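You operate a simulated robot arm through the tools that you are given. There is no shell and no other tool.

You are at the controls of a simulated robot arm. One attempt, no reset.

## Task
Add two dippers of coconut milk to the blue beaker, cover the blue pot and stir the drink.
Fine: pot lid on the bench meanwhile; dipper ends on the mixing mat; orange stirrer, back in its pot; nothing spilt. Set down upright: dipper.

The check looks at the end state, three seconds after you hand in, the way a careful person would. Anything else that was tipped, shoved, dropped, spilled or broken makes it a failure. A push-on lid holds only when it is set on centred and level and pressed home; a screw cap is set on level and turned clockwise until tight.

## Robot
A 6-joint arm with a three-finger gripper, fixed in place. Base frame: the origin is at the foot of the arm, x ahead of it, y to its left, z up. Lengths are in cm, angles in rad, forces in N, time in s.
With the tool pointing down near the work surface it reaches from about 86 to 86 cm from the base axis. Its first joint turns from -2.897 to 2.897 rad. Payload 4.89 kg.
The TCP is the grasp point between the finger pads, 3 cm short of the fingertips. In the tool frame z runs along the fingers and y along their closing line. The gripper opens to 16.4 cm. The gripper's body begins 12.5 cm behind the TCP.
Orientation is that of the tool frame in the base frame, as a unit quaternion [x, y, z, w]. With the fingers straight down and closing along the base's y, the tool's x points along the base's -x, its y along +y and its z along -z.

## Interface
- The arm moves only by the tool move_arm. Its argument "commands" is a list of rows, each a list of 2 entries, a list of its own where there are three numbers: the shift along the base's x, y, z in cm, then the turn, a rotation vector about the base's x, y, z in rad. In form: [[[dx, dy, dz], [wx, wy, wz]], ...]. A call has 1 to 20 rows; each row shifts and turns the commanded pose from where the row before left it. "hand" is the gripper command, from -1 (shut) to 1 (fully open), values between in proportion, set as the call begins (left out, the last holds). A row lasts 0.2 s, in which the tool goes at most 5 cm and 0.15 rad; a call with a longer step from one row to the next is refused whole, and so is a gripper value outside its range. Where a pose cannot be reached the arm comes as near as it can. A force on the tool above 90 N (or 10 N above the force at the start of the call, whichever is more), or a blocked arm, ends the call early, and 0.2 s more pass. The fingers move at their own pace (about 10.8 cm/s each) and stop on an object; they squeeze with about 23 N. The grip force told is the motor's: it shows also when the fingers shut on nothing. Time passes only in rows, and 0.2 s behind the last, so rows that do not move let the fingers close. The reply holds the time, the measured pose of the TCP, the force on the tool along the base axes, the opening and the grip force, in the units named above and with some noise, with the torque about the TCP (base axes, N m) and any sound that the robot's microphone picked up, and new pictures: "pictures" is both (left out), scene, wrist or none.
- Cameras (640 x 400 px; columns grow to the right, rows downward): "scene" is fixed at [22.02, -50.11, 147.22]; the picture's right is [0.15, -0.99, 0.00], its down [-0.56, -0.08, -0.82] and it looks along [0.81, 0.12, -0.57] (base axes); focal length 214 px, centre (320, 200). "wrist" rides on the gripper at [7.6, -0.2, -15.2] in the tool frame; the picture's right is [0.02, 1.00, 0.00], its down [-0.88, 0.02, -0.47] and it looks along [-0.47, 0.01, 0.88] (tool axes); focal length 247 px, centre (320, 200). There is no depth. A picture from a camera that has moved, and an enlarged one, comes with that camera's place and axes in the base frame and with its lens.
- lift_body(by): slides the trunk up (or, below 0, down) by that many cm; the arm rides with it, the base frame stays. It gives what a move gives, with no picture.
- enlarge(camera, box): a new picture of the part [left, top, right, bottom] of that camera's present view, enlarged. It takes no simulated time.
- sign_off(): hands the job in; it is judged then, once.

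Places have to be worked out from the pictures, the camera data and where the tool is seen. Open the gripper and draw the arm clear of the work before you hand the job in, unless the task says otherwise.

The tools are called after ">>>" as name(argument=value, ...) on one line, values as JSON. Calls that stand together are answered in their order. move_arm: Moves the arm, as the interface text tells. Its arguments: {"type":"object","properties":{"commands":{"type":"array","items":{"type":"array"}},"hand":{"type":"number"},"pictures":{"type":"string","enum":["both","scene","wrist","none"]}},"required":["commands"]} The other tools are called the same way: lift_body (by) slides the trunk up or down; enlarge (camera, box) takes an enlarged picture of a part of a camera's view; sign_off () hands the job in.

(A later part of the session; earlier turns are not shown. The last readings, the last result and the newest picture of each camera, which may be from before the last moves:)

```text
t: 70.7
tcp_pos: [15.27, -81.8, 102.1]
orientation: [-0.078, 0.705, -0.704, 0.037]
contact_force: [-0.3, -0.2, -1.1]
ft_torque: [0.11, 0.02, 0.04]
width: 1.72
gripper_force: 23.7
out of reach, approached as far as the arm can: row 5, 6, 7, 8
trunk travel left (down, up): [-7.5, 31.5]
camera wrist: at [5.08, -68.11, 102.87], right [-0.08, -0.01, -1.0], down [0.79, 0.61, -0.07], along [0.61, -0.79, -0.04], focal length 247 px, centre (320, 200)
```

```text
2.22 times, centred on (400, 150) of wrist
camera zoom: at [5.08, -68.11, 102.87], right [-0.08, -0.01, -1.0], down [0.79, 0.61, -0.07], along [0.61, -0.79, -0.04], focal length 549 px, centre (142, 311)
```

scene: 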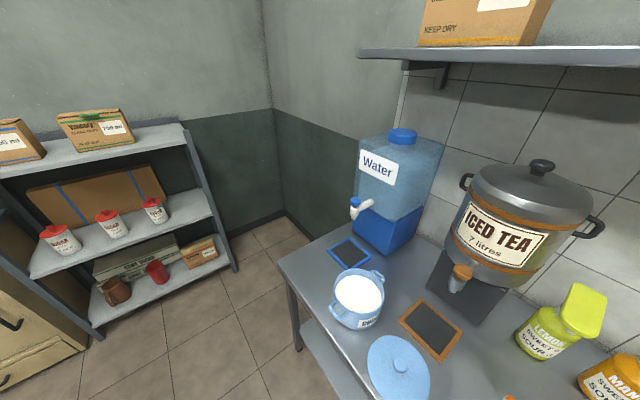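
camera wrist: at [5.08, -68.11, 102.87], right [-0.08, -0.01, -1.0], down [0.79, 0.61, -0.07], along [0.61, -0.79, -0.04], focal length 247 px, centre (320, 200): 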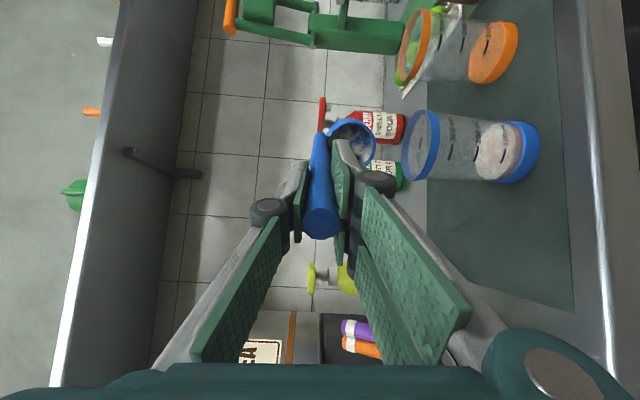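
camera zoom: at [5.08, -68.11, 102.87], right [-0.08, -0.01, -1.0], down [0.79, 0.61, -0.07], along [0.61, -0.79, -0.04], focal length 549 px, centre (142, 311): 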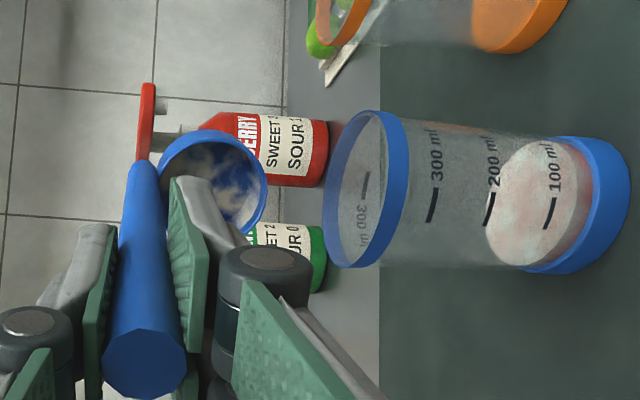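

The cup has drained (the arm reached its limit at a 90° tilt, enough). I reverse the tilt exactly so the lip stays over the beaker.

>>> move_arm(commands=[[[0.086, -0.512, 1.22], [0.0986, 0.0165, 0]], [[0.104, -0.62, 1.17], [0.0986, 0.0165, 0]], [[0.124, -0.74, 1.1], [0.0986, 0.0165, 0]], [[0.14, -0.838, 1.01], [0.0986, 0.0165, 0]], [[0.156, -0.936, 0.93], [0.0986, 0.0165, 0]], [[0.172, -1.026, 0.83], [0.0986, 0.0165, 0]], [[0.184, -1.104, 0.72], [0.0986, 0.0165, 0]], [[0.194, -1.164, 0.6], [0.0986, 0.0165, 0]], [[0.204, -1.222, 0.49], [0.0986, 0.0165, 0]], [[0.21, -1.252, 0.35], [0.0986, 0.0165, 0]], [[0.216, -1.292, 0.23], [0.0986, 0.0165, 0]], [[0.22, -1.31, 0.1], [0.0986, 0.0165, 0]], [[0.175, -1.045, 0.2], [0.0986, 0.0165, 0]], [[0.175, -1.045, 0.08], [0.0986, 0.0165, 0]], [[0.17, -1.016, -0.06], [0.0986, 0.0165, 0]], [[0.165, -0.986, -0.19], [0.0986, 0.0165, 0]], [[0.157, -0.937, -0.31], [0.0986, 0.0165, 0]], [[0, 0, 0], [0, 0, 0]], [[0, 0, 0], [0, 0, 0]]], pictures="wrist")

>>> enlarge(camera="wrist", box=[220, 60, 440, 220])

```text
t: 74.7
tcp_pos: [18.57, -98.69, 110.04]
orientation: [-0.113, 0.993, 0.035, 0.006]
contact_force: [0.0, -1.1, -1.8]
ft_torque: [0.1, -0.03, 0.02]
width: 1.73
gripper_force: 23.5
out of reach, approached as far as the arm can: row 1
trunk travel left (down, up): [-7.5, 31.5]
camera wrist: at [10.98, -101.56, 125.07], right [-0.24, 0.97, 0.07], down [0.85, 0.18, 0.49], along [0.46, 0.18, -0.87], focal length 247 px, centre (320, 200)
```

wrist: 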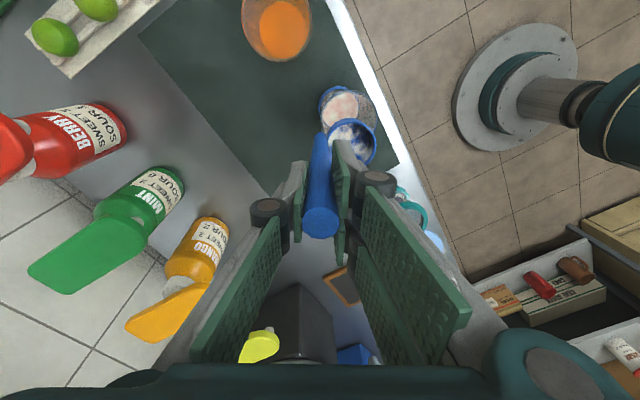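

```text
2.50 times, centred on (330, 140) of wrist
camera zoom: at [10.98, -101.56, 125.07], right [-0.24, 0.97, 0.07], down [0.85, 0.18, 0.49], along [0.46, 0.18, -0.87], focal length 617 px, centre (295, 350)
```

zoom: 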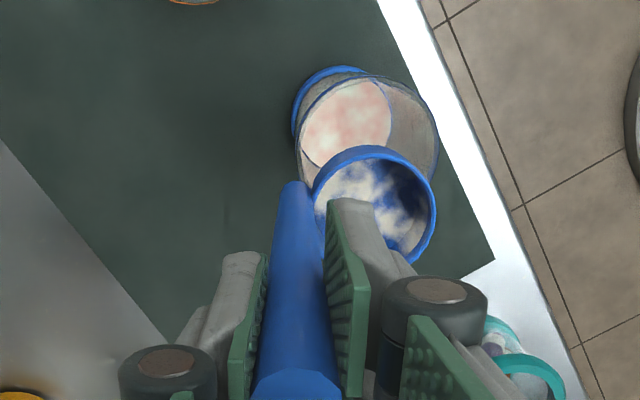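

The cup is empty (film only) but after the reach limit the tool is 0.07 rad over-tilted; I correct that, raise, and return to above the pot with the original yaw.

>>> move_arm(commands=[[[0, 0, 1], [0, 0, 0]], [[0, 0, 2], [-0.034, -0.006, 0]], [[0, 0, 2.5], [-0.034, -0.006, 0]], [[0, 0, 2.5], [0, 0, 0]], [[2.405, 2.776, 0], [0, 0, -0.1382]], [[2.405, 2.776, 0], [0, 0, -0.1382]], [[2.405, 2.776, 0], [0, 0, -0.1382]], [[2.405, 2.776, 0], [0, 0, -0.1382]], [[2.405, 2.776, 0], [0, 0, -0.1382]], [[2.405, 2.776, 0], [0, 0, -0.1382]], [[2.405, 2.776, 0], [0, 0, -0.1382]], [[2.405, 2.776, 0], [0, 0, -0.1382]], [[2.405, 2.776, 0], [0, 0, -0.1382]], [[2.405, 2.776, 0], [0, 0, -0.1382]], [[2.405, 2.776, 0], [0, 0, -0.1382]], [[2.405, 2.776, 0], [0, 0, -0.1382]], [[2.405, 2.776, 0], [0, 0, -0.1382]], [[2.405, 2.776, 0], [0, 0, -0.1382]], [[2.405, 2.776, 0], [0, 0, -0.1382]], [[2.405, 2.776, 0], [0, 0, -0.1382]]], pictures="both")

>>> enlarge(camera="wrist", box=[260, 50, 420, 200])

```text
t: 78.9
tcp_pos: [56.88, -54.15, 118.15]
orientation: [0.839, 0.544, -0.007, 0.003]
contact_force: [0.3, -1.0, -0.6]
ft_torque: [0.21, -0.13, 0.02]
width: 1.71
gripper_force: 22.5
trunk travel left (down, up): [-7.5, 31.5]
camera wrist: at [59.89, -46.85, 133.28], right [0.92, -0.39, 0.0], down [-0.34, -0.81, 0.49], along [-0.19, -0.45, -0.87], focal length 247 px, centre (320, 200)
```

scene: 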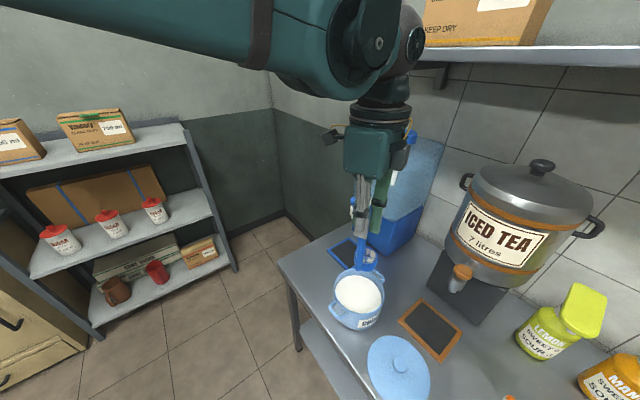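
wrist: 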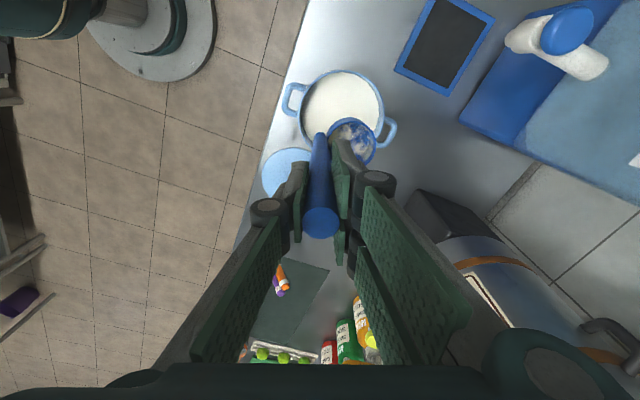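

```text
2.67 times, centred on (340, 125) of wrist
camera zoom: at [59.89, -46.85, 133.28], right [0.92, -0.39, 0.0], down [-0.34, -0.81, 0.49], along [-0.19, -0.45, -0.87], focal length 659 px, centre (267, 400)
```

zoom: 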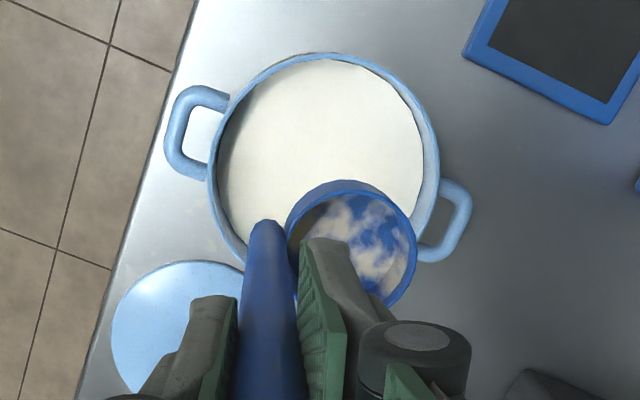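

Back above the pot, empty cup. I lower for the second dip.

>>> move_arm(commands=[[[0.1, -0.05, 0], [0, 0, 0]], [[0.1, -0.05, -2], [0, 0, 0]], [[0, 0, -3], [0, 0, 0]], [[0, 0, -3], [0, 0, 0]], [[0, 0, -2], [0, 0, 0]], [[0, 0, -1.2], [0, 0, 0]], [[0, 0, -1], [0, 0, 0]], [[0, 0, -1], [0, 0, 0]], [[0, 0, -1], [0, 0, 0]], [[0, 0, -1], [0, 0, 0]], [[0, 0, -1], [0, 0, 0]], [[0, 0, -1], [0, 0, 0]], [[0, 0, -1], [0, 0, 0]], [[0, 0, -0.9], [0, 0, 0]], [[0, 0, 0], [0, 0, 0]], [[0, 0, 0], [0, 0, 0]]], pictures="wrist")

>>> enlarge(camera="scene", box=[310, 240, 430, 340])

>>> enlarge(camera="wrist", box=[260, 50, 420, 200])

```text
t: 82.3
tcp_pos: [57.17, -54.32, 98.85]
orientation: [0.838, 0.546, -0.007, 0.003]
contact_force: [0.6, -0.4, -0.9]
ft_torque: [0.05, 0.03, -0.06]
width: 1.71
gripper_force: 23.5
trunk travel left (down, up): [-7.5, 31.5]
camera wrist: at [60.09, -46.98, 114.05], right [0.92, -0.39, 0.0], down [-0.34, -0.81, 0.49], along [-0.19, -0.45, -0.87], focal length 247 px, centre (320, 200)
```

wrist: 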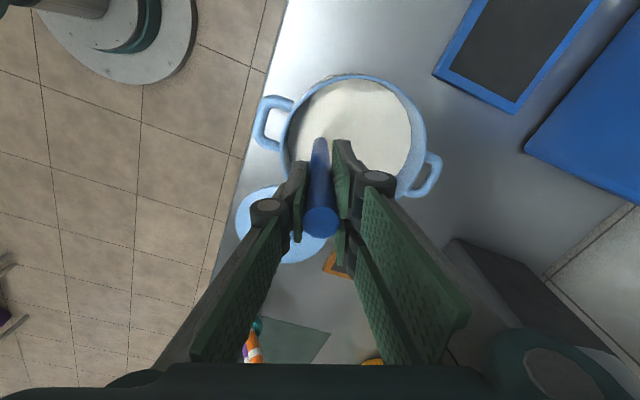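

```text
4.00 times, centred on (370, 290) of scene
camera zoom: at [22.02, -50.11, 147.22], right [0.15, -0.99, 0.0], down [-0.56, -0.08, -0.82], along [0.81, 0.12, -0.57], focal length 858 px, centre (120, -160)
```

zoom: 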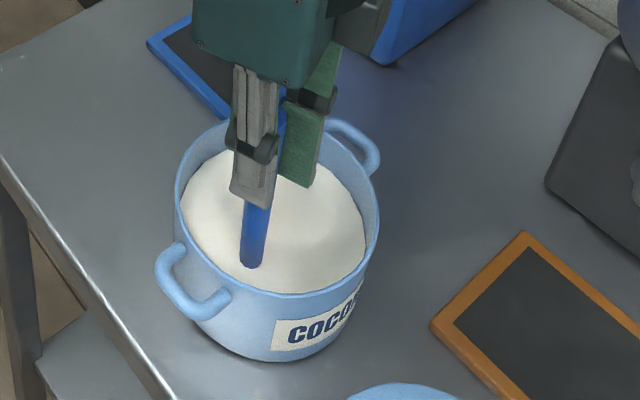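

```text
2.67 times, centred on (340, 125) of wrist
camera zoom: at [60.09, -46.98, 114.05], right [0.92, -0.39, 0.0], down [-0.34, -0.81, 0.49], along [-0.19, -0.45, -0.87], focal length 659 px, centre (267, 400)
```

zoom: 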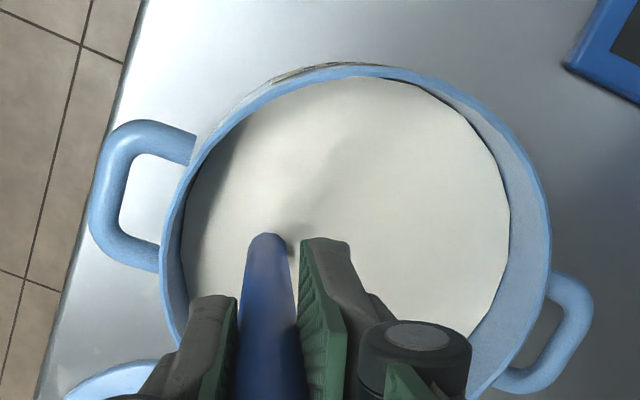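

Submerged again. I raise slowly, correcting the tiny residual tilt as I do.

>>> move_arm(commands=[[[0, 0, 0], [0.0126, -0.0086, 0]], [[0, 0, 0.3], [0, 0, 0]], [[0, 0, 0.6], [0, 0, 0]], [[0, 0, 0.8], [0, 0, 0]], [[0, 0, 0.8], [0, 0, 0]], [[0, 0, 0.8], [0, 0, 0]], [[0, 0, 0.8], [0, 0, 0]], [[0, 0, 0.8], [0, 0, 0]], [[0, 0, 0.8], [0, 0, 0]], [[0, 0, 0.8], [0, 0, 0]], [[0, 0, 0.8], [0, 0, 0]], [[0, 0, 0.8], [0, 0, 0]], [[0, 0, 0.6], [0, 0, 0]], [[0, 0, 0.4], [0, 0, 0]], [[0, 0, 0], [0, 0, 0]]], pictures="wrist")

>>> enlarge(camera="wrist", box=[260, 50, 420, 200])

>>> enlarge(camera="scene", box=[310, 240, 430, 340])

```text
t: 85.5
tcp_pos: [57.05, -54.32, 108.14]
orientation: [0.839, 0.545, 0.0, 0.0]
contact_force: [0.3, 0.6, -1.2]
ft_torque: [0.02, 0.04, 0.01]
width: 1.69
gripper_force: 22.7
trunk travel left (down, up): [-7.5, 31.5]
camera wrist: at [59.96, -47.18, 123.3], right [0.92, -0.39, 0.0], down [-0.34, -0.81, 0.47], along [-0.18, -0.44, -0.88], focal length 247 px, centre (320, 200)
```

wrist: 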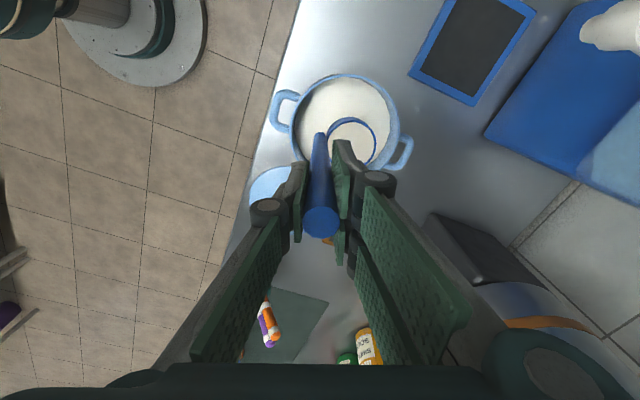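

```text
2.67 times, centred on (340, 125) of wrist
camera zoom: at [59.96, -47.18, 123.3], right [0.92, -0.39, 0.0], down [-0.34, -0.81, 0.47], along [-0.18, -0.44, -0.88], focal length 659 px, centre (267, 400)
```

zoom: 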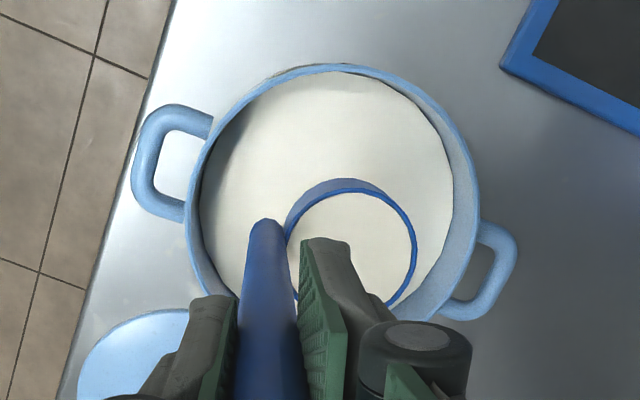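

```text
4.00 times, centred on (370, 290) of scene
camera zoom: at [22.02, -50.11, 147.22], right [0.15, -0.99, 0.0], down [-0.56, -0.08, -0.82], along [0.81, 0.12, -0.57], focal length 858 px, centre (120, -160)
```

zoom: 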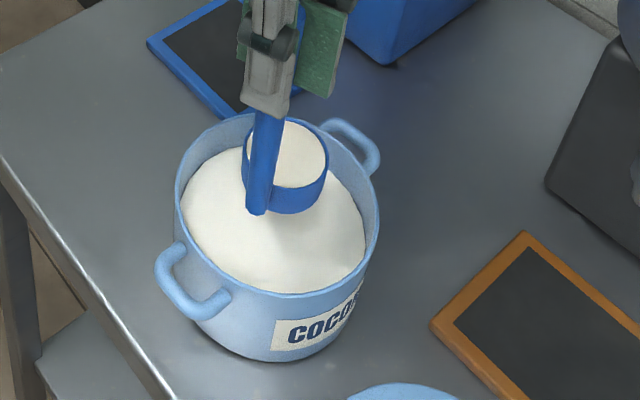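

The second dipper is fuller, nearly at the brim. I look closer at the level before carrying.

>>> enlarge(camera="wrist", box=[315, 105, 385, 180])

>>> enlarge(camera="scene", box=[360, 260, 400, 300])

```text
5.33 times, centred on (350, 142) of wrist
camera zoom: at [59.96, -47.18, 123.3], right [0.92, -0.39, 0.0], down [-0.34, -0.81, 0.47], along [-0.18, -0.44, -0.88], focal length 1317 px, centre (160, 507)
```

zoom: 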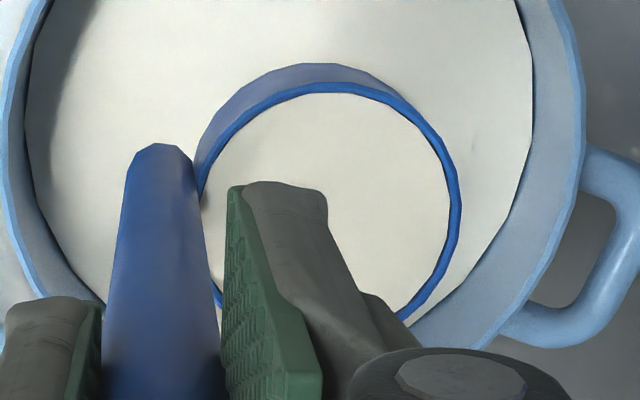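

```text
10.00 times, centred on (380, 280) of scene
camera zoom: at [22.02, -50.11, 147.22], right [0.15, -0.99, 0.0], down [-0.56, -0.08, -0.82], along [0.81, 0.12, -0.57], focal length 2145 px, centre (-280, -600)
```

zoom: 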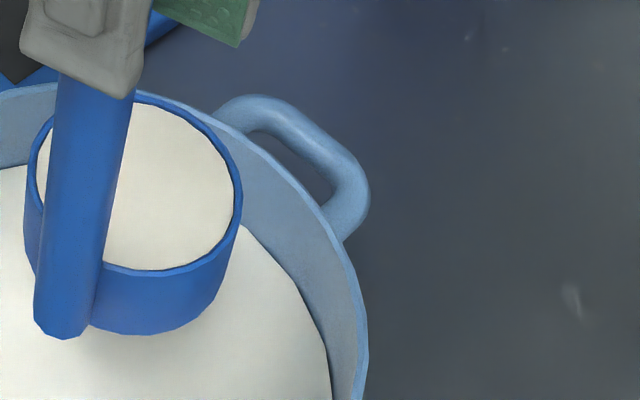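

The cup is brim-full, which could slosh over during the carry. I tilt it 0.07 rad over the pot for a moment so any excess runs back into the pot, then level it.

>>> move_arm(commands=[[[0, 0, 0], [0.012, 0.033, 0]], [[0, 0, 0], [0.012, 0.033, 0]], [[0, 0, 0], [0, 0, 0]], [[0, 0, 0], [0, 0, 0]], [[0, 0, 0], [-0.012, -0.033, 0]], [[0, 0, 0], [-0.012, -0.033, 0]], [[0, 0, 0], [0, 0, 0]]], pictures="wrist")

>>> enlarge(camera="wrist", box=[315, 105, 385, 180])

```text
t: 87.1
tcp_pos: [57.12, -54.28, 108.05]
orientation: [0.838, 0.545, 0.001, 0.001]
contact_force: [0.5, 0.1, -0.6]
ft_torque: [0.0, 0.03, 0.02]
width: 1.73
gripper_force: 23.0
trunk travel left (down, up): [-7.5, 31.5]
camera wrist: at [59.96, -47.17, 123.28], right [0.92, -0.39, 0.0], down [-0.34, -0.81, 0.47], along [-0.18, -0.44, -0.88], focal length 247 px, centre (320, 200)
```

wrist: 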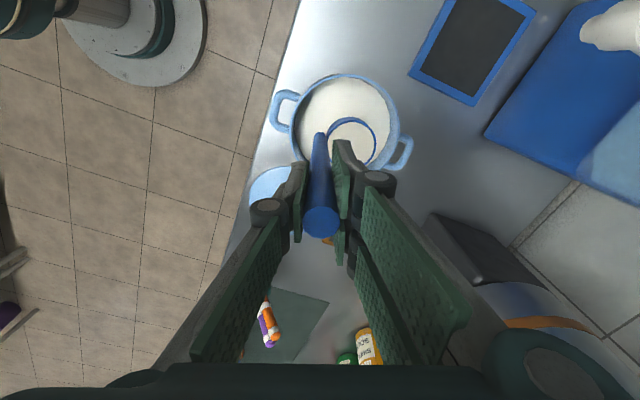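

```text
5.33 times, centred on (350, 142) of wrist
camera zoom: at [59.96, -47.17, 123.28], right [0.92, -0.39, 0.0], down [-0.34, -0.81, 0.47], along [-0.18, -0.44, -0.88], focal length 1317 px, centre (160, 507)
```

zoom: 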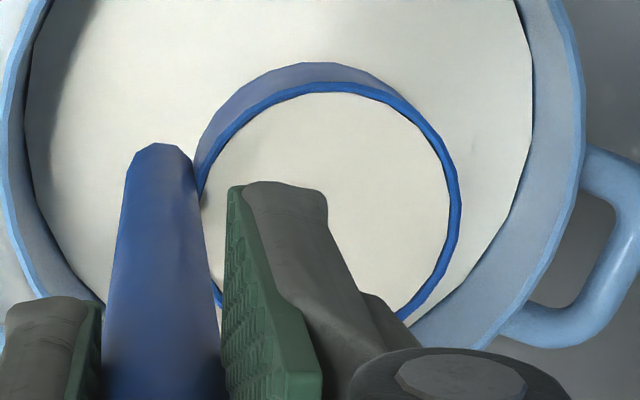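

The milk is stable under that tilt, so there is enough margin. I raise and start the same gentle carry, with slightly less yaw since the dipper turned ~7° in the grip.

>>> move_arm(commands=[[[0, 0, 0.5], [0, 0, 0]], [[0, 0, 1], [0, 0, 0]], [[0, 0, 1.6], [0, 0, 0]], [[0, 0, 2], [0, 0, 0]], [[0, 0, 2], [0, 0, 0]], [[0, 0, 1.6], [0, 0, 0]], [[0, 0, 1], [0, 0, 0.03]], [[-0.35, -0.36, 0.3], [0, 0, 0.06]], [[-0.7, -0.73, 0], [0, 0, 0.08]], [[-1.1, -1.16, 0], [0, 0, 0.08]], [[-1.4, -1.45, 0], [0, 0, 0.08]], [[-1.4, -1.45, 0], [0, 0, 0.08]], [[-1.4, -1.45, 0], [0, 0, 0.08]], [[-1.4, -1.45, 0], [0, 0, 0.08]], [[-1.4, -1.45, 0], [0, 0, 0.08]], [[-1.4, -1.45, 0], [0, 0, 0.08]], [[-1.4, -1.45, 0], [0, 0, 0.08]], [[-1.1, -1.16, 0], [0, 0, 0.08]], [[-0.7, -0.73, 0], [0, 0, 0.06]], [[-0.35, -0.36, 0], [0, 0, 0.03]]])

>>> enlarge(camera="wrist", box=[240, 90, 420, 210])

```text
t: 91.3
tcp_pos: [43.17, -68.89, 118.0]
orientation: [0.483, 0.876, 0.0, 0.0]
contact_force: [0.8, -0.2, -1.6]
ft_torque: [-0.05, 0.07, 0.0]
width: 1.74
gripper_force: 22.9
trunk travel left (down, up): [-7.5, 31.5]
camera wrist: at [38.7, -62.52, 133.3], right [0.83, 0.55, 0.0], down [0.49, -0.73, 0.47], along [0.26, -0.39, -0.88], focal length 247 px, centre (320, 200)
```

scene: 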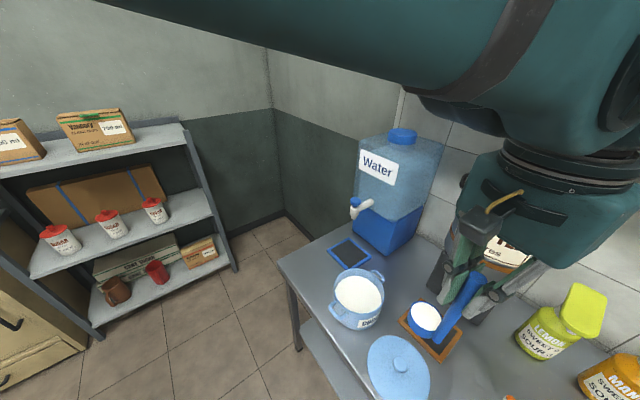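
wrist: 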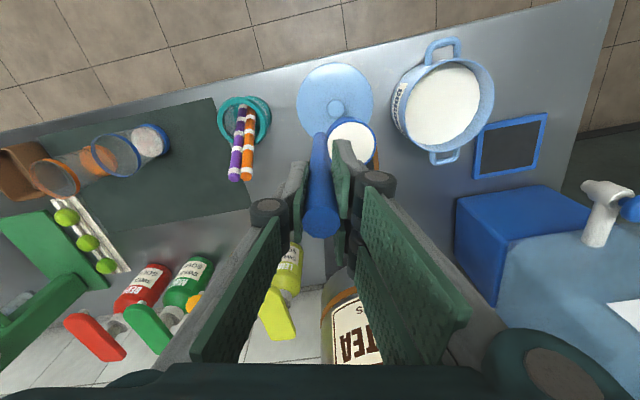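

```text
3.33 times, centred on (330, 150) of wrist
camera zoom: at [38.7, -62.52, 133.3], right [0.83, 0.55, 0.0], down [0.49, -0.73, 0.47], along [0.26, -0.39, -0.88], focal length 823 px, centre (287, 367)
```

zoom: 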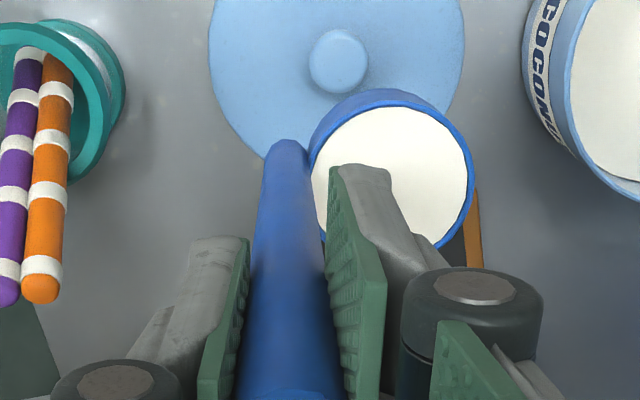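

Still brim-full and nothing spilled. I continue to the pre-pour position at the same gentle speed.

>>> move_arm(commands=[[[-0.343, -0.392, 0], [0, 0, 0.02]], [[-0.685, -0.783, 0], [0, 0, 0.0635]], [[-1.232, -1.408, 0], [0, 0, 0.0635]], [[-1.647, -1.882, 0], [0, 0, 0.0635]], [[-1.647, -1.882, 0], [0, 0, 0.0635]], [[-1.647, -1.882, 0], [0, 0, 0.0635]], [[-1.647, -1.882, 0], [0, 0, 0.0635]], [[-1.647, -1.882, 0], [0, 0, 0.0635]], [[-1.647, -1.882, 0], [0, 0, 0.0635]], [[-1.647, -1.882, 0], [0, 0, 0.0635]], [[-1.647, -1.882, 0], [0, 0, 0.0635]], [[-1.647, -1.882, 0], [0, 0, 0.0635]], [[-1.647, -1.882, 0], [0, 0, 0.0635]], [[-1.647, -1.882, 0], [0, 0, 0.0635]], [[-1.647, -1.882, 0], [0, 0, 0.0635]], [[-1.647, -1.882, 0], [0, 0, 0.0635]], [[-1.232, -1.408, 0], [0, 0, 0.0635]], [[-0.685, -0.783, 0], [0, 0, 0.0635]], [[-0.343, -0.392, 0], [0, 0, 0.02]], [[0, 0, 0], [0, 0, 0]]], pictures="wrist")

>>> move_arm(commands=[[[0, 0, -0.5], [0, 0, 0]], [[0, 0, -1], [0, 0, 0]], [[0, 0, -1.5], [0, 0, 0]], [[0, 0, -1.5], [0, 0, 0]], [[0, 0, -1.5], [0, 0, 0]], [[0, 0, -1.5], [0, 0, 0]], [[0, 0, -1], [0, 0, 0]], [[0, 0, -0.5], [0, 0, 0]], [[0, 0, 0], [0, 0, 0]]], pictures="wrist")

>>> enlarge(camera="wrist", box=[220, 60, 440, 220])

```text
t: 95.5
tcp_pos: [17.09, -98.52, 117.99]
orientation: [-0.056, 0.998, 0.001, 0.0]
contact_force: [-0.1, 0.0, -1.6]
ft_torque: [-0.02, -0.01, 0.02]
width: 1.73
gripper_force: 22.9
trunk travel left (down, up): [-7.5, 31.5]
camera wrist: at [9.36, -99.5, 133.23], right [-0.13, 0.99, 0.0], down [0.87, 0.12, 0.47], along [0.47, 0.06, -0.88], focal length 247 px, centre (320, 200)
```

wrist: 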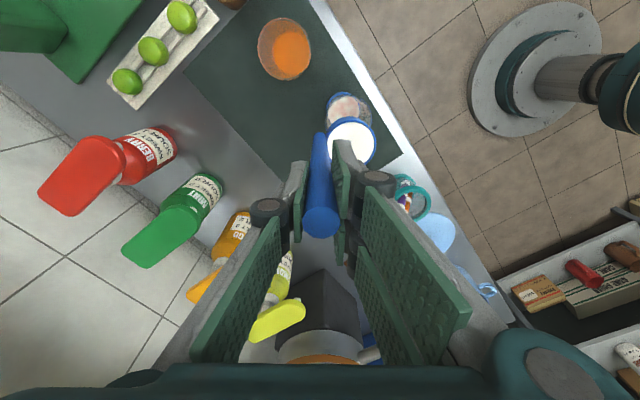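

```text
t: 97.5
tcp_pos: [16.99, -98.56, 109.03]
orientation: [-0.055, 0.998, 0.0, 0.0]
contact_force: [-1.0, 0.6, -1.5]
ft_torque: [-0.03, 0.03, 0.04]
width: 1.72
gripper_force: 23.3
trunk travel left (down, up): [-7.5, 31.5]
camera wrist: at [9.38, -99.49, 124.26], right [-0.13, 0.99, 0.0], down [0.87, 0.12, 0.47], along [0.47, 0.06, -0.88], focal length 247 px, centre (320, 200)
```

wrist: 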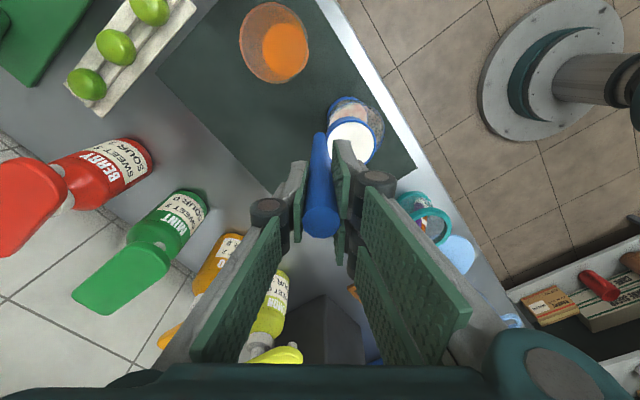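

```text
2.50 times, centred on (330, 140) of wrist
camera zoom: at [9.38, -99.49, 124.26], right [-0.13, 0.99, 0.0], down [0.87, 0.12, 0.47], along [0.47, 0.06, -0.88], focal length 617 px, centre (295, 350)
```

zoom: 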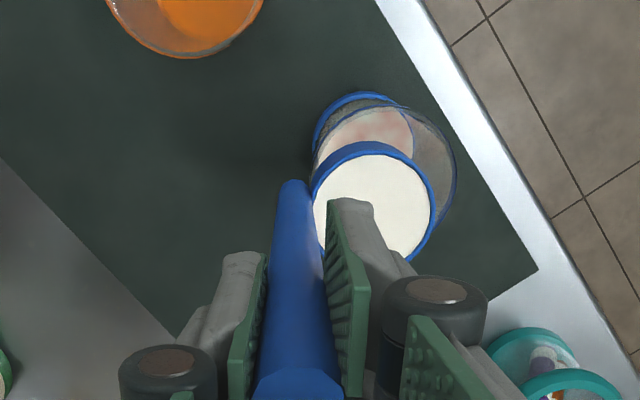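

Milk still full, lip above the opening. I shift 0.5 cm outward and tilt the first 0.5 rad slowly, keeping the lip near the beaker centre.

>>> move_arm(commands=[[[0.04, -0.25, 0], [0, 0, 0]], [[0.04, -0.24, 0], [0, 0, 0]], [[-0.094, 0.547, 0.155], [-0.0493, -0.0085, 0]], [[-0.094, 0.547, 0.155], [-0.0493, -0.0085, 0]], [[-0.099, 0.571, 0.095], [-0.0493, -0.0085, 0]], [[-0.099, 0.571, 0.095], [-0.0493, -0.0085, 0]], [[-0.101, 0.586, 0.03], [-0.0493, -0.0085, 0]], [[-0.101, 0.586, 0.03], [-0.0493, -0.0085, 0]], [[-0.104, 0.601, -0.04], [-0.0493, -0.0085, 0]], [[-0.104, 0.601, -0.04], [-0.0493, -0.0085, 0]], [[-0.104, 0.601, -0.1], [-0.0493, -0.0085, 0]], [[-0.104, 0.601, -0.1], [-0.0493, -0.0085, 0]], [[0, 0, 0], [0, 0, 0]]], pictures="wrist")

>>> enlarge(camera="wrist", box=[220, 60, 440, 220])

```text
t: 100.3
tcp_pos: [16.34, -93.19, 109.26]
orientation: [-0.053, 0.968, -0.245, 0.028]
contact_force: [0.2, 0.2, -1.4]
ft_torque: [0.1, 0.03, -0.03]
width: 1.73
gripper_force: 22.6
trunk travel left (down, up): [-7.5, 31.5]
camera wrist: at [7.25, -86.99, 122.59], right [-0.11, 0.87, -0.48], down [0.83, 0.34, 0.43], along [0.54, -0.35, -0.76], focal length 247 px, centre (320, 200)
```

wrist: 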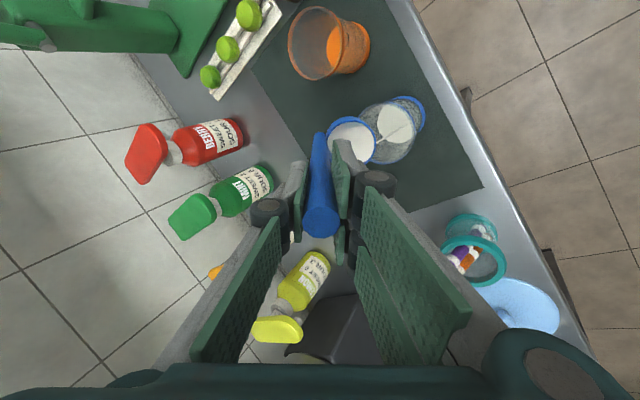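

```text
2.50 times, centred on (330, 140) of wrist
camera zoom: at [7.25, -86.99, 122.59], right [-0.11, 0.87, -0.48], down [0.83, 0.34, 0.43], along [0.54, -0.35, -0.76], focal length 617 px, centre (295, 350)
```

zoom: 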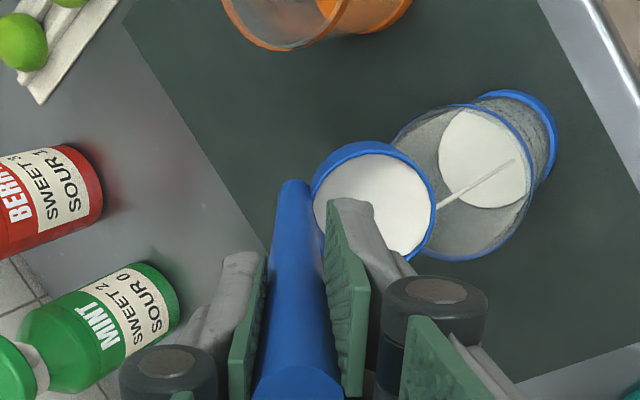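

The stream goes cleanly into the beaker. I continue tilting slowly to 0.9 rad.

>>> move_arm(commands=[[[0, 0, 0], [0, 0, 0]], [[-0.11, 0.655, -0.05], [-0.0493, -0.0085, 0]], [[-0.11, 0.655, -0.05], [-0.0493, -0.0085, 0]], [[-0.108, 0.646, -0.115], [-0.0493, -0.0085, 0]], [[-0.108, 0.646, -0.115], [-0.0493, -0.0085, 0]], [[-0.105, 0.626, -0.175], [-0.0493, -0.0085, 0]], [[-0.105, 0.626, -0.175], [-0.0493, -0.0085, 0]], [[-0.102, 0.611, -0.245], [-0.0493, -0.0085, 0]], [[-0.102, 0.611, -0.245], [-0.0493, -0.0085, 0]], [[0, 0, 0], [0, 0, 0]], [[0, 0, 0], [0, 0, 0]]], pictures="wrist")

>>> enlarge(camera="wrist", box=[240, 60, 480, 220])

```text
t: 102.7
tcp_pos: [15.16, -88.07, 108.18]
orientation: [-0.05, 0.899, -0.432, 0.051]
contact_force: [-0.9, 1.3, -0.9]
ft_torque: [0.08, 0.02, -0.02]
width: 1.73
gripper_force: 22.8
trunk travel left (down, up): [-7.5, 31.5]
camera wrist: at [5.58, -77.41, 117.41], right [-0.07, 0.62, -0.78], down [0.81, 0.49, 0.32], along [0.59, -0.61, -0.53], focal length 247 px, centre (320, 200)
```

wrist: 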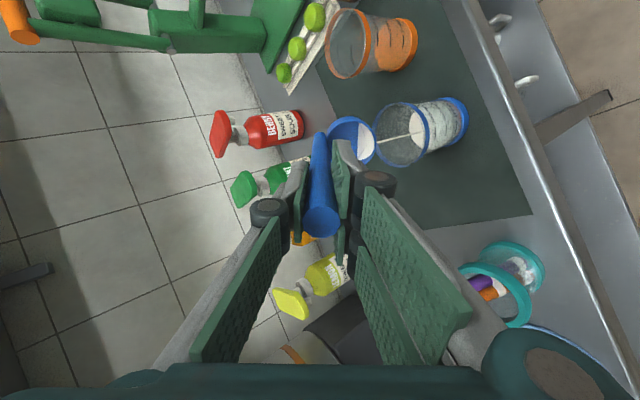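

```text
2.50 times, centred on (360, 140) of wrist
camera zoom: at [5.58, -77.41, 117.41], right [-0.07, 0.62, -0.78], down [0.81, 0.49, 0.32], along [0.59, -0.61, -0.53], focal length 617 px, centre (220, 350)
```

zoom: 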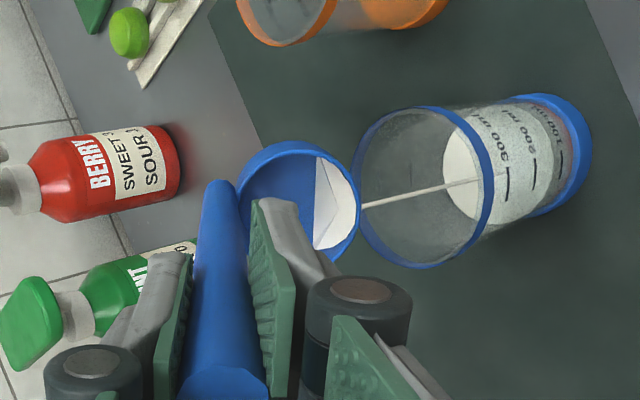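

The pour goes well, the drink nearing the 300 ml mark. I continue to 1.5 rad and pause to drain.

>>> move_arm(commands=[[[-0.1, 0.58, -0.3], [-0.0493, -0.0085, 0]], [[-0.1, 0.58, -0.3], [-0.0493, -0.0085, 0]], [[-0.095, 0.55, -0.36], [-0.0493, -0.0085, 0]], [[-0.095, 0.55, -0.36], [-0.0493, -0.0085, 0]], [[-0.088, 0.51, -0.415], [-0.0493, -0.0085, 0]], [[-0.088, 0.51, -0.415], [-0.0493, -0.0085, 0]], [[-0.08, 0.466, -0.465], [-0.0493, -0.0085, 0]], [[-0.08, 0.466, -0.465], [-0.0493, -0.0085, 0]], [[-0.072, 0.417, -0.505], [-0.0493, -0.0085, 0]], [[-0.072, 0.417, -0.505], [-0.0493, -0.0085, 0]], [[-0.064, 0.368, -0.55], [-0.0493, -0.0085, 0]], [[0, 0, 0], [0, 0, 0]], [[0, 0, 0], [0, 0, 0]], [[0, 0, 0], [0, 0, 0]], [[0, 0, 0], [0, 0, 0]], [[0, 0, 0], [0, 0, 0]]], pictures="wrist")

>>> enlarge(camera="wrist", box=[260, 60, 540, 240])

```text
t: 106.1
tcp_pos: [14.35, -82.52, 103.55]
orientation: [-0.041, 0.748, -0.658, 0.077]
contact_force: [0.4, 0.4, -1.0]
ft_torque: [0.07, -0.01, 0.02]
width: 1.73
gripper_force: 23.0
trunk travel left (down, up): [-7.5, 31.5]
camera wrist: at [4.16, -68.98, 105.08], right [0.02, 0.13, -0.99], down [0.79, 0.61, 0.09], along [0.62, -0.78, -0.09], focal length 247 px, centre (320, 200)
```

wrist: 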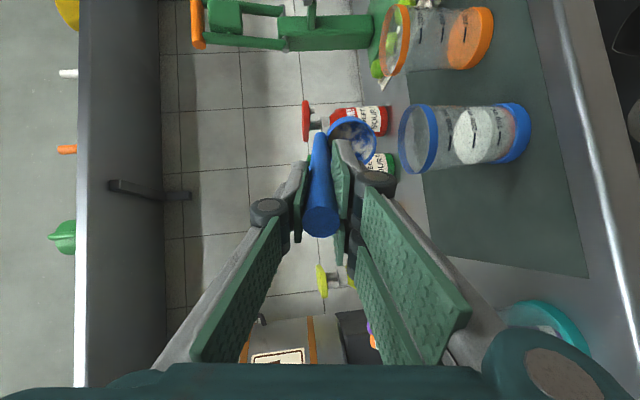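

```text
2.22 times, centred on (400, 150) of wrist
camera zoom: at [4.16, -68.98, 105.08], right [0.02, 0.13, -0.99], down [0.79, 0.61, 0.09], along [0.62, -0.78, -0.09], focal length 549 px, centre (142, 311)
```

zoom: 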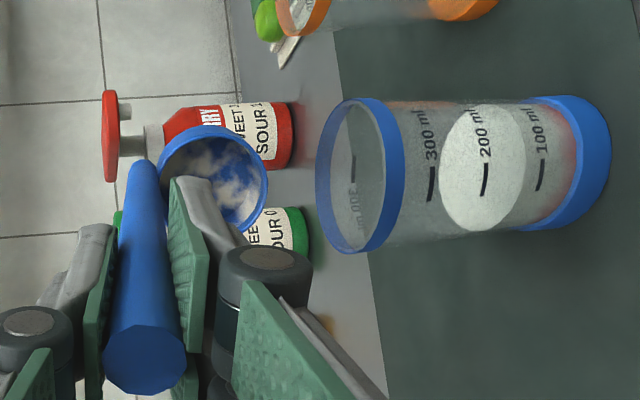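

The cup has drained into the beaker. I reverse the tilt exactly with the lip over the beaker.

>>> move_arm(commands=[[[0.064, -0.368, 0.55], [0.0493, 0.0085, 0]], [[0.144, -0.834, 1.01], [0.0986, 0.017, 0]], [[0.16, -0.932, 0.93], [0.0986, 0.017, 0]], [[0.176, -1.02, 0.83], [0.0986, 0.017, 0]], [[0.19, -1.1, 0.72], [0.0986, 0.017, 0]], [[0.2, -1.16, 0.6], [0.0986, 0.017, 0]], [[0.204, -1.222, 0.49], [0.0986, 0.017, 0]], [[0.21, -1.252, 0.35], [0.0986, 0.017, 0]], [[0.216, -1.292, 0.23], [0.0986, 0.017, 0]], [[0.22, -1.31, 0.1], [0.0986, 0.017, 0]], [[0.208, -1.202, 0.2], [0.0986, 0.017, 0]], [[0.208, -1.202, 0.08], [0.0986, 0.017, 0]], [[0.202, -1.172, -0.06], [0.0986, 0.017, 0]], [[0.198, -1.142, -0.19], [0.0986, 0.017, 0]], [[0.188, -1.094, -0.31], [0.0986, 0.017, 0]], [[0, 0, 0], [0, 0, 0]], [[0, 0, 0], [0, 0, 0]]], pictures="wrist")

>>> enlarge(camera="wrist", box=[220, 60, 440, 220])

```text
t: 109.7
tcp_pos: [17.26, -98.88, 108.94]
orientation: [-0.055, 0.999, 0.002, 0.0]
contact_force: [-0.2, -1.5, -1.5]
ft_torque: [0.08, 0.0, 0.03]
width: 1.73
gripper_force: 22.9
trunk travel left (down, up): [-7.5, 31.5]
camera wrist: at [9.46, -99.92, 124.22], right [-0.13, 0.99, 0.0], down [0.87, 0.11, 0.47], along [0.47, 0.07, -0.88], focal length 247 px, centre (320, 200)
```

wrist: 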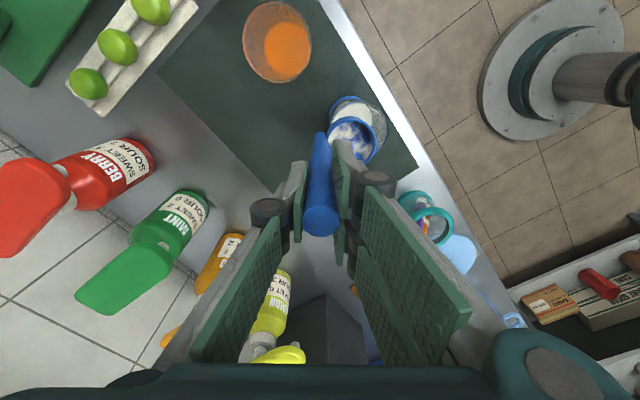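

```text
2.50 times, centred on (330, 140) of wrist
camera zoom: at [9.46, -99.92, 124.22], right [-0.13, 0.99, 0.0], down [0.87, 0.11, 0.47], along [0.47, 0.07, -0.88], focal length 617 px, centre (295, 350)
```

zoom: 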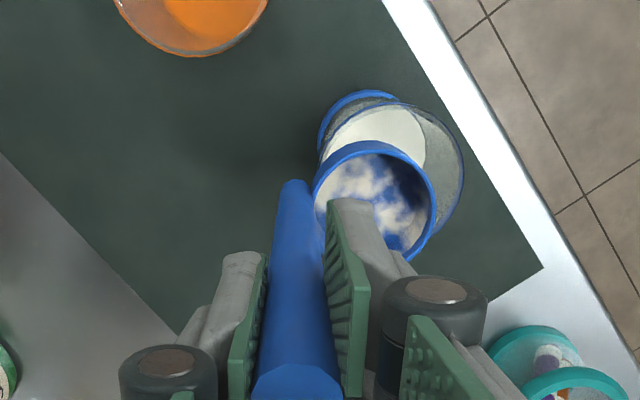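

The dipper is level and empty. I carry it to a free spot on the mixing mat — handle at about (28.4, -96.2), cup on the near side — and begin lowering.

>>> move_arm(commands=[[[0, 0, 1.5], [0, 0, 0]], [[0, 0, 2.5], [0, 0, 0]], [[0, 0, 2], [0, 0, 0]], [[2.2, 0.53, 0], [0, 0, 0]], [[2.2, 0.53, 0], [0, 0, 0]], [[2.2, 0.53, 0], [0, 0, 0]], [[2.2, 0.53, 0], [0, 0, 0]], [[2.3, 0.54, 0], [0, 0, 0]], [[0, 0, -2], [0, 0, 0]], [[0, 0, -3], [0, 0, 0]], [[0, 0, -3], [0, 0, 0]], [[0, 0, -3], [0, 0, 0]], [[0, 0, -2.5], [0, 0, 0]], [[0, 0, 0], [0, 0, 0]]], pictures="wrist")

>>> enlarge(camera="wrist", box=[220, 60, 440, 220])

```text
t: 112.7
tcp_pos: [28.22, -96.22, 101.48]
orientation: [-0.055, 0.998, 0.002, 0.0]
contact_force: [-0.1, 0.4, -1.6]
ft_torque: [0.01, 0.01, 0.02]
width: 1.74
gripper_force: 22.8
trunk travel left (down, up): [-7.5, 31.5]
camera wrist: at [20.57, -97.26, 116.72], right [-0.13, 0.99, 0.0], down [0.87, 0.11, 0.47], along [0.47, 0.06, -0.88], focal length 247 px, centre (320, 200)
```

wrist: 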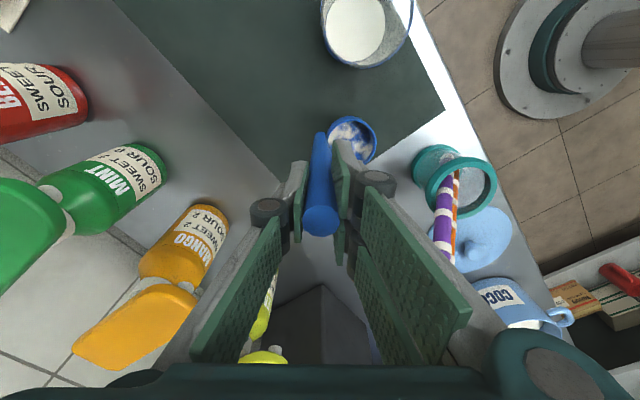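

```text
2.50 times, centred on (330, 140) of wrist
camera zoom: at [20.57, -97.26, 116.72], right [-0.13, 0.99, 0.0], down [0.87, 0.11, 0.47], along [0.47, 0.06, -0.88], focal length 617 px, centre (295, 350)
```

zoom: 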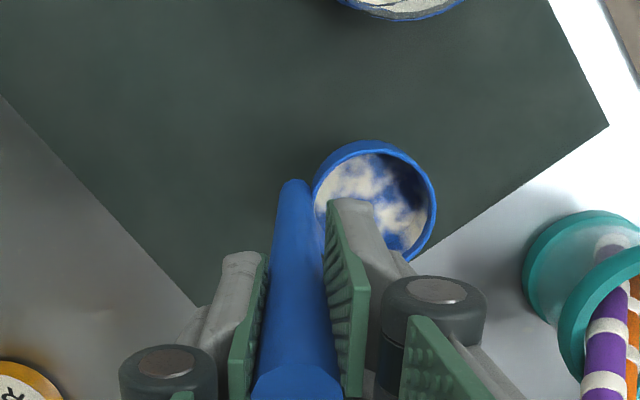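

Below is clear mat. I lower to just above contact, then by small steps.

>>> move_arm(commands=[[[0, 0, -2], [0, 0, 0]], [[0, 0, -1.5], [0, 0, 0]], [[0, 0, -0.8], [0, 0, 0]], [[0, 0, -0.3], [0, 0, 0]], [[0, 0, 0], [0, 0, 0]]], pictures="none")

>>> move_arm(commands=[[[0, 0, -0.2], [0, 0, 0]], [[0, 0, -0.2], [0, 0, 0]], [[0, 0, 0], [0, 0, 0]]], pictures="none")

```text
t: 113.9
tcp_pos: [28.35, -96.16, 96.87]
orientation: [-0.055, 0.999, 0.002, 0.0]
contact_force: [-0.7, -0.1, -1.5]
ft_torque: [-0.02, 0.04, -0.02]
width: 1.74
gripper_force: 22.8
trunk travel left (down, up): [-7.5, 31.5]
```

```text
t: 114.7
tcp_pos: [28.23, -96.26, 96.46]
orientation: [-0.055, 0.998, 0.003, 0.001]
contact_force: [-0.3, -0.3, 0.1]
ft_torque: [-0.01, 0.0, 0.02]
width: 1.71
gripper_force: 22.9
trunk travel left (down, up): [-7.5, 31.5]
```

Force moved from -1.5 to ~0: contact is near. One more tiny step.

>>> move_arm(commands=[[[0, 0, -0.12], [0, 0, 0]], [[0, 0, 0], [0, 0, 0]]], pictures="wrist")

>>> enlarge(camera="wrist", box=[220, 60, 440, 220])

```text
t: 115.3
tcp_pos: [28.31, -96.24, 96.46]
orientation: [-0.056, 0.998, 0.001, 0.001]
contact_force: [1.3, -1.5, 6.2]
ft_torque: [-0.14, -0.04, 0.01]
width: 1.7
gripper_force: 23.3
trunk travel left (down, up): [-7.5, 31.5]
camera wrist: at [20.57, -97.28, 111.67], right [-0.13, 0.99, 0.0], down [0.87, 0.11, 0.47], along [0.47, 0.06, -0.88], focal length 247 px, centre (320, 200)
```

wrist: 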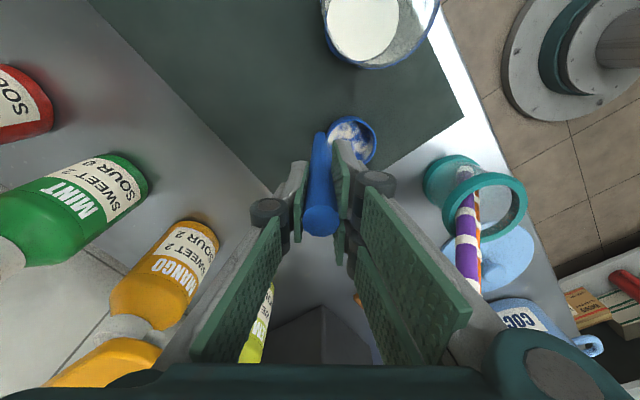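

```text
2.50 times, centred on (330, 140) of wrist
camera zoom: at [20.57, -97.28, 111.67], right [-0.13, 0.99, 0.0], down [0.87, 0.11, 0.47], along [0.47, 0.06, -0.88], focal length 617 px, centre (295, 350)
```

zoom: 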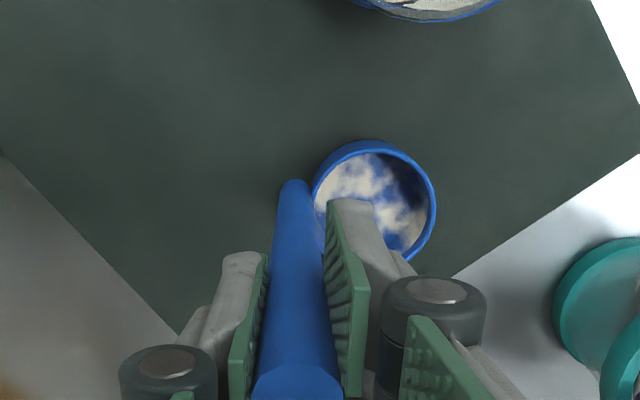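

Contact at about 6–7 N, dipper standing on the mat. I open the gripper and check it stays upright.

>>> move_arm(commands=[[[0, 0, 0], [0, 0, 0]], [[0, 0, 0], [0, 0, 0]], [[0, 0, 0], [0, 0, 0]]], hand=-0.35, pictures="wrist")

>>> enlarge(camera="wrist", box=[220, 60, 440, 260])

```text
t: 116.1
tcp_pos: [28.3, -96.22, 96.44]
orientation: [-0.055, 0.998, 0.002, 0.002]
contact_force: [-0.4, 0.4, 0.0]
ft_torque: [0.02, 0.01, 0.02]
width: 5.32
gripper_force: 0.0
trunk travel left (down, up): [-7.5, 31.5]
camera wrist: at [20.56, -97.3, 111.62], right [-0.13, 0.99, 0.0], down [0.87, 0.11, 0.47], along [0.47, 0.06, -0.88], focal length 247 px, centre (320, 200)
```

wrist: 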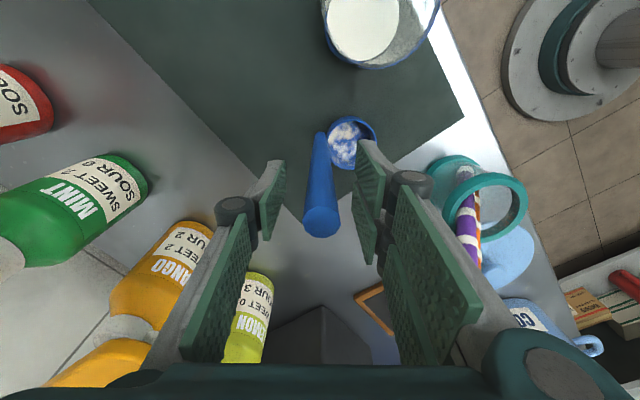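

```text
2.00 times, centred on (330, 160) of wrist
camera zoom: at [20.56, -97.3, 111.62], right [-0.13, 0.99, 0.0], down [0.87, 0.11, 0.47], along [0.47, 0.06, -0.88], focal length 494 px, centre (300, 280)
```

zoom: 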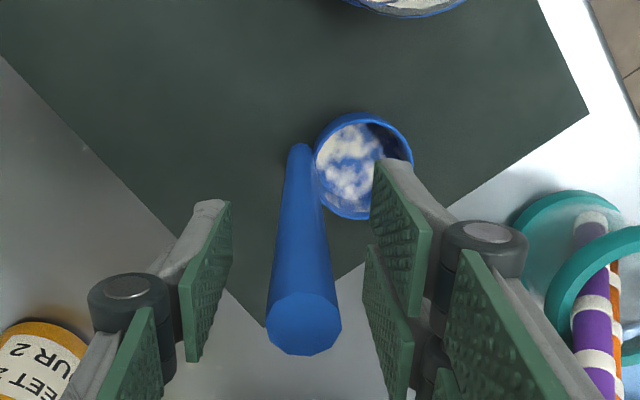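

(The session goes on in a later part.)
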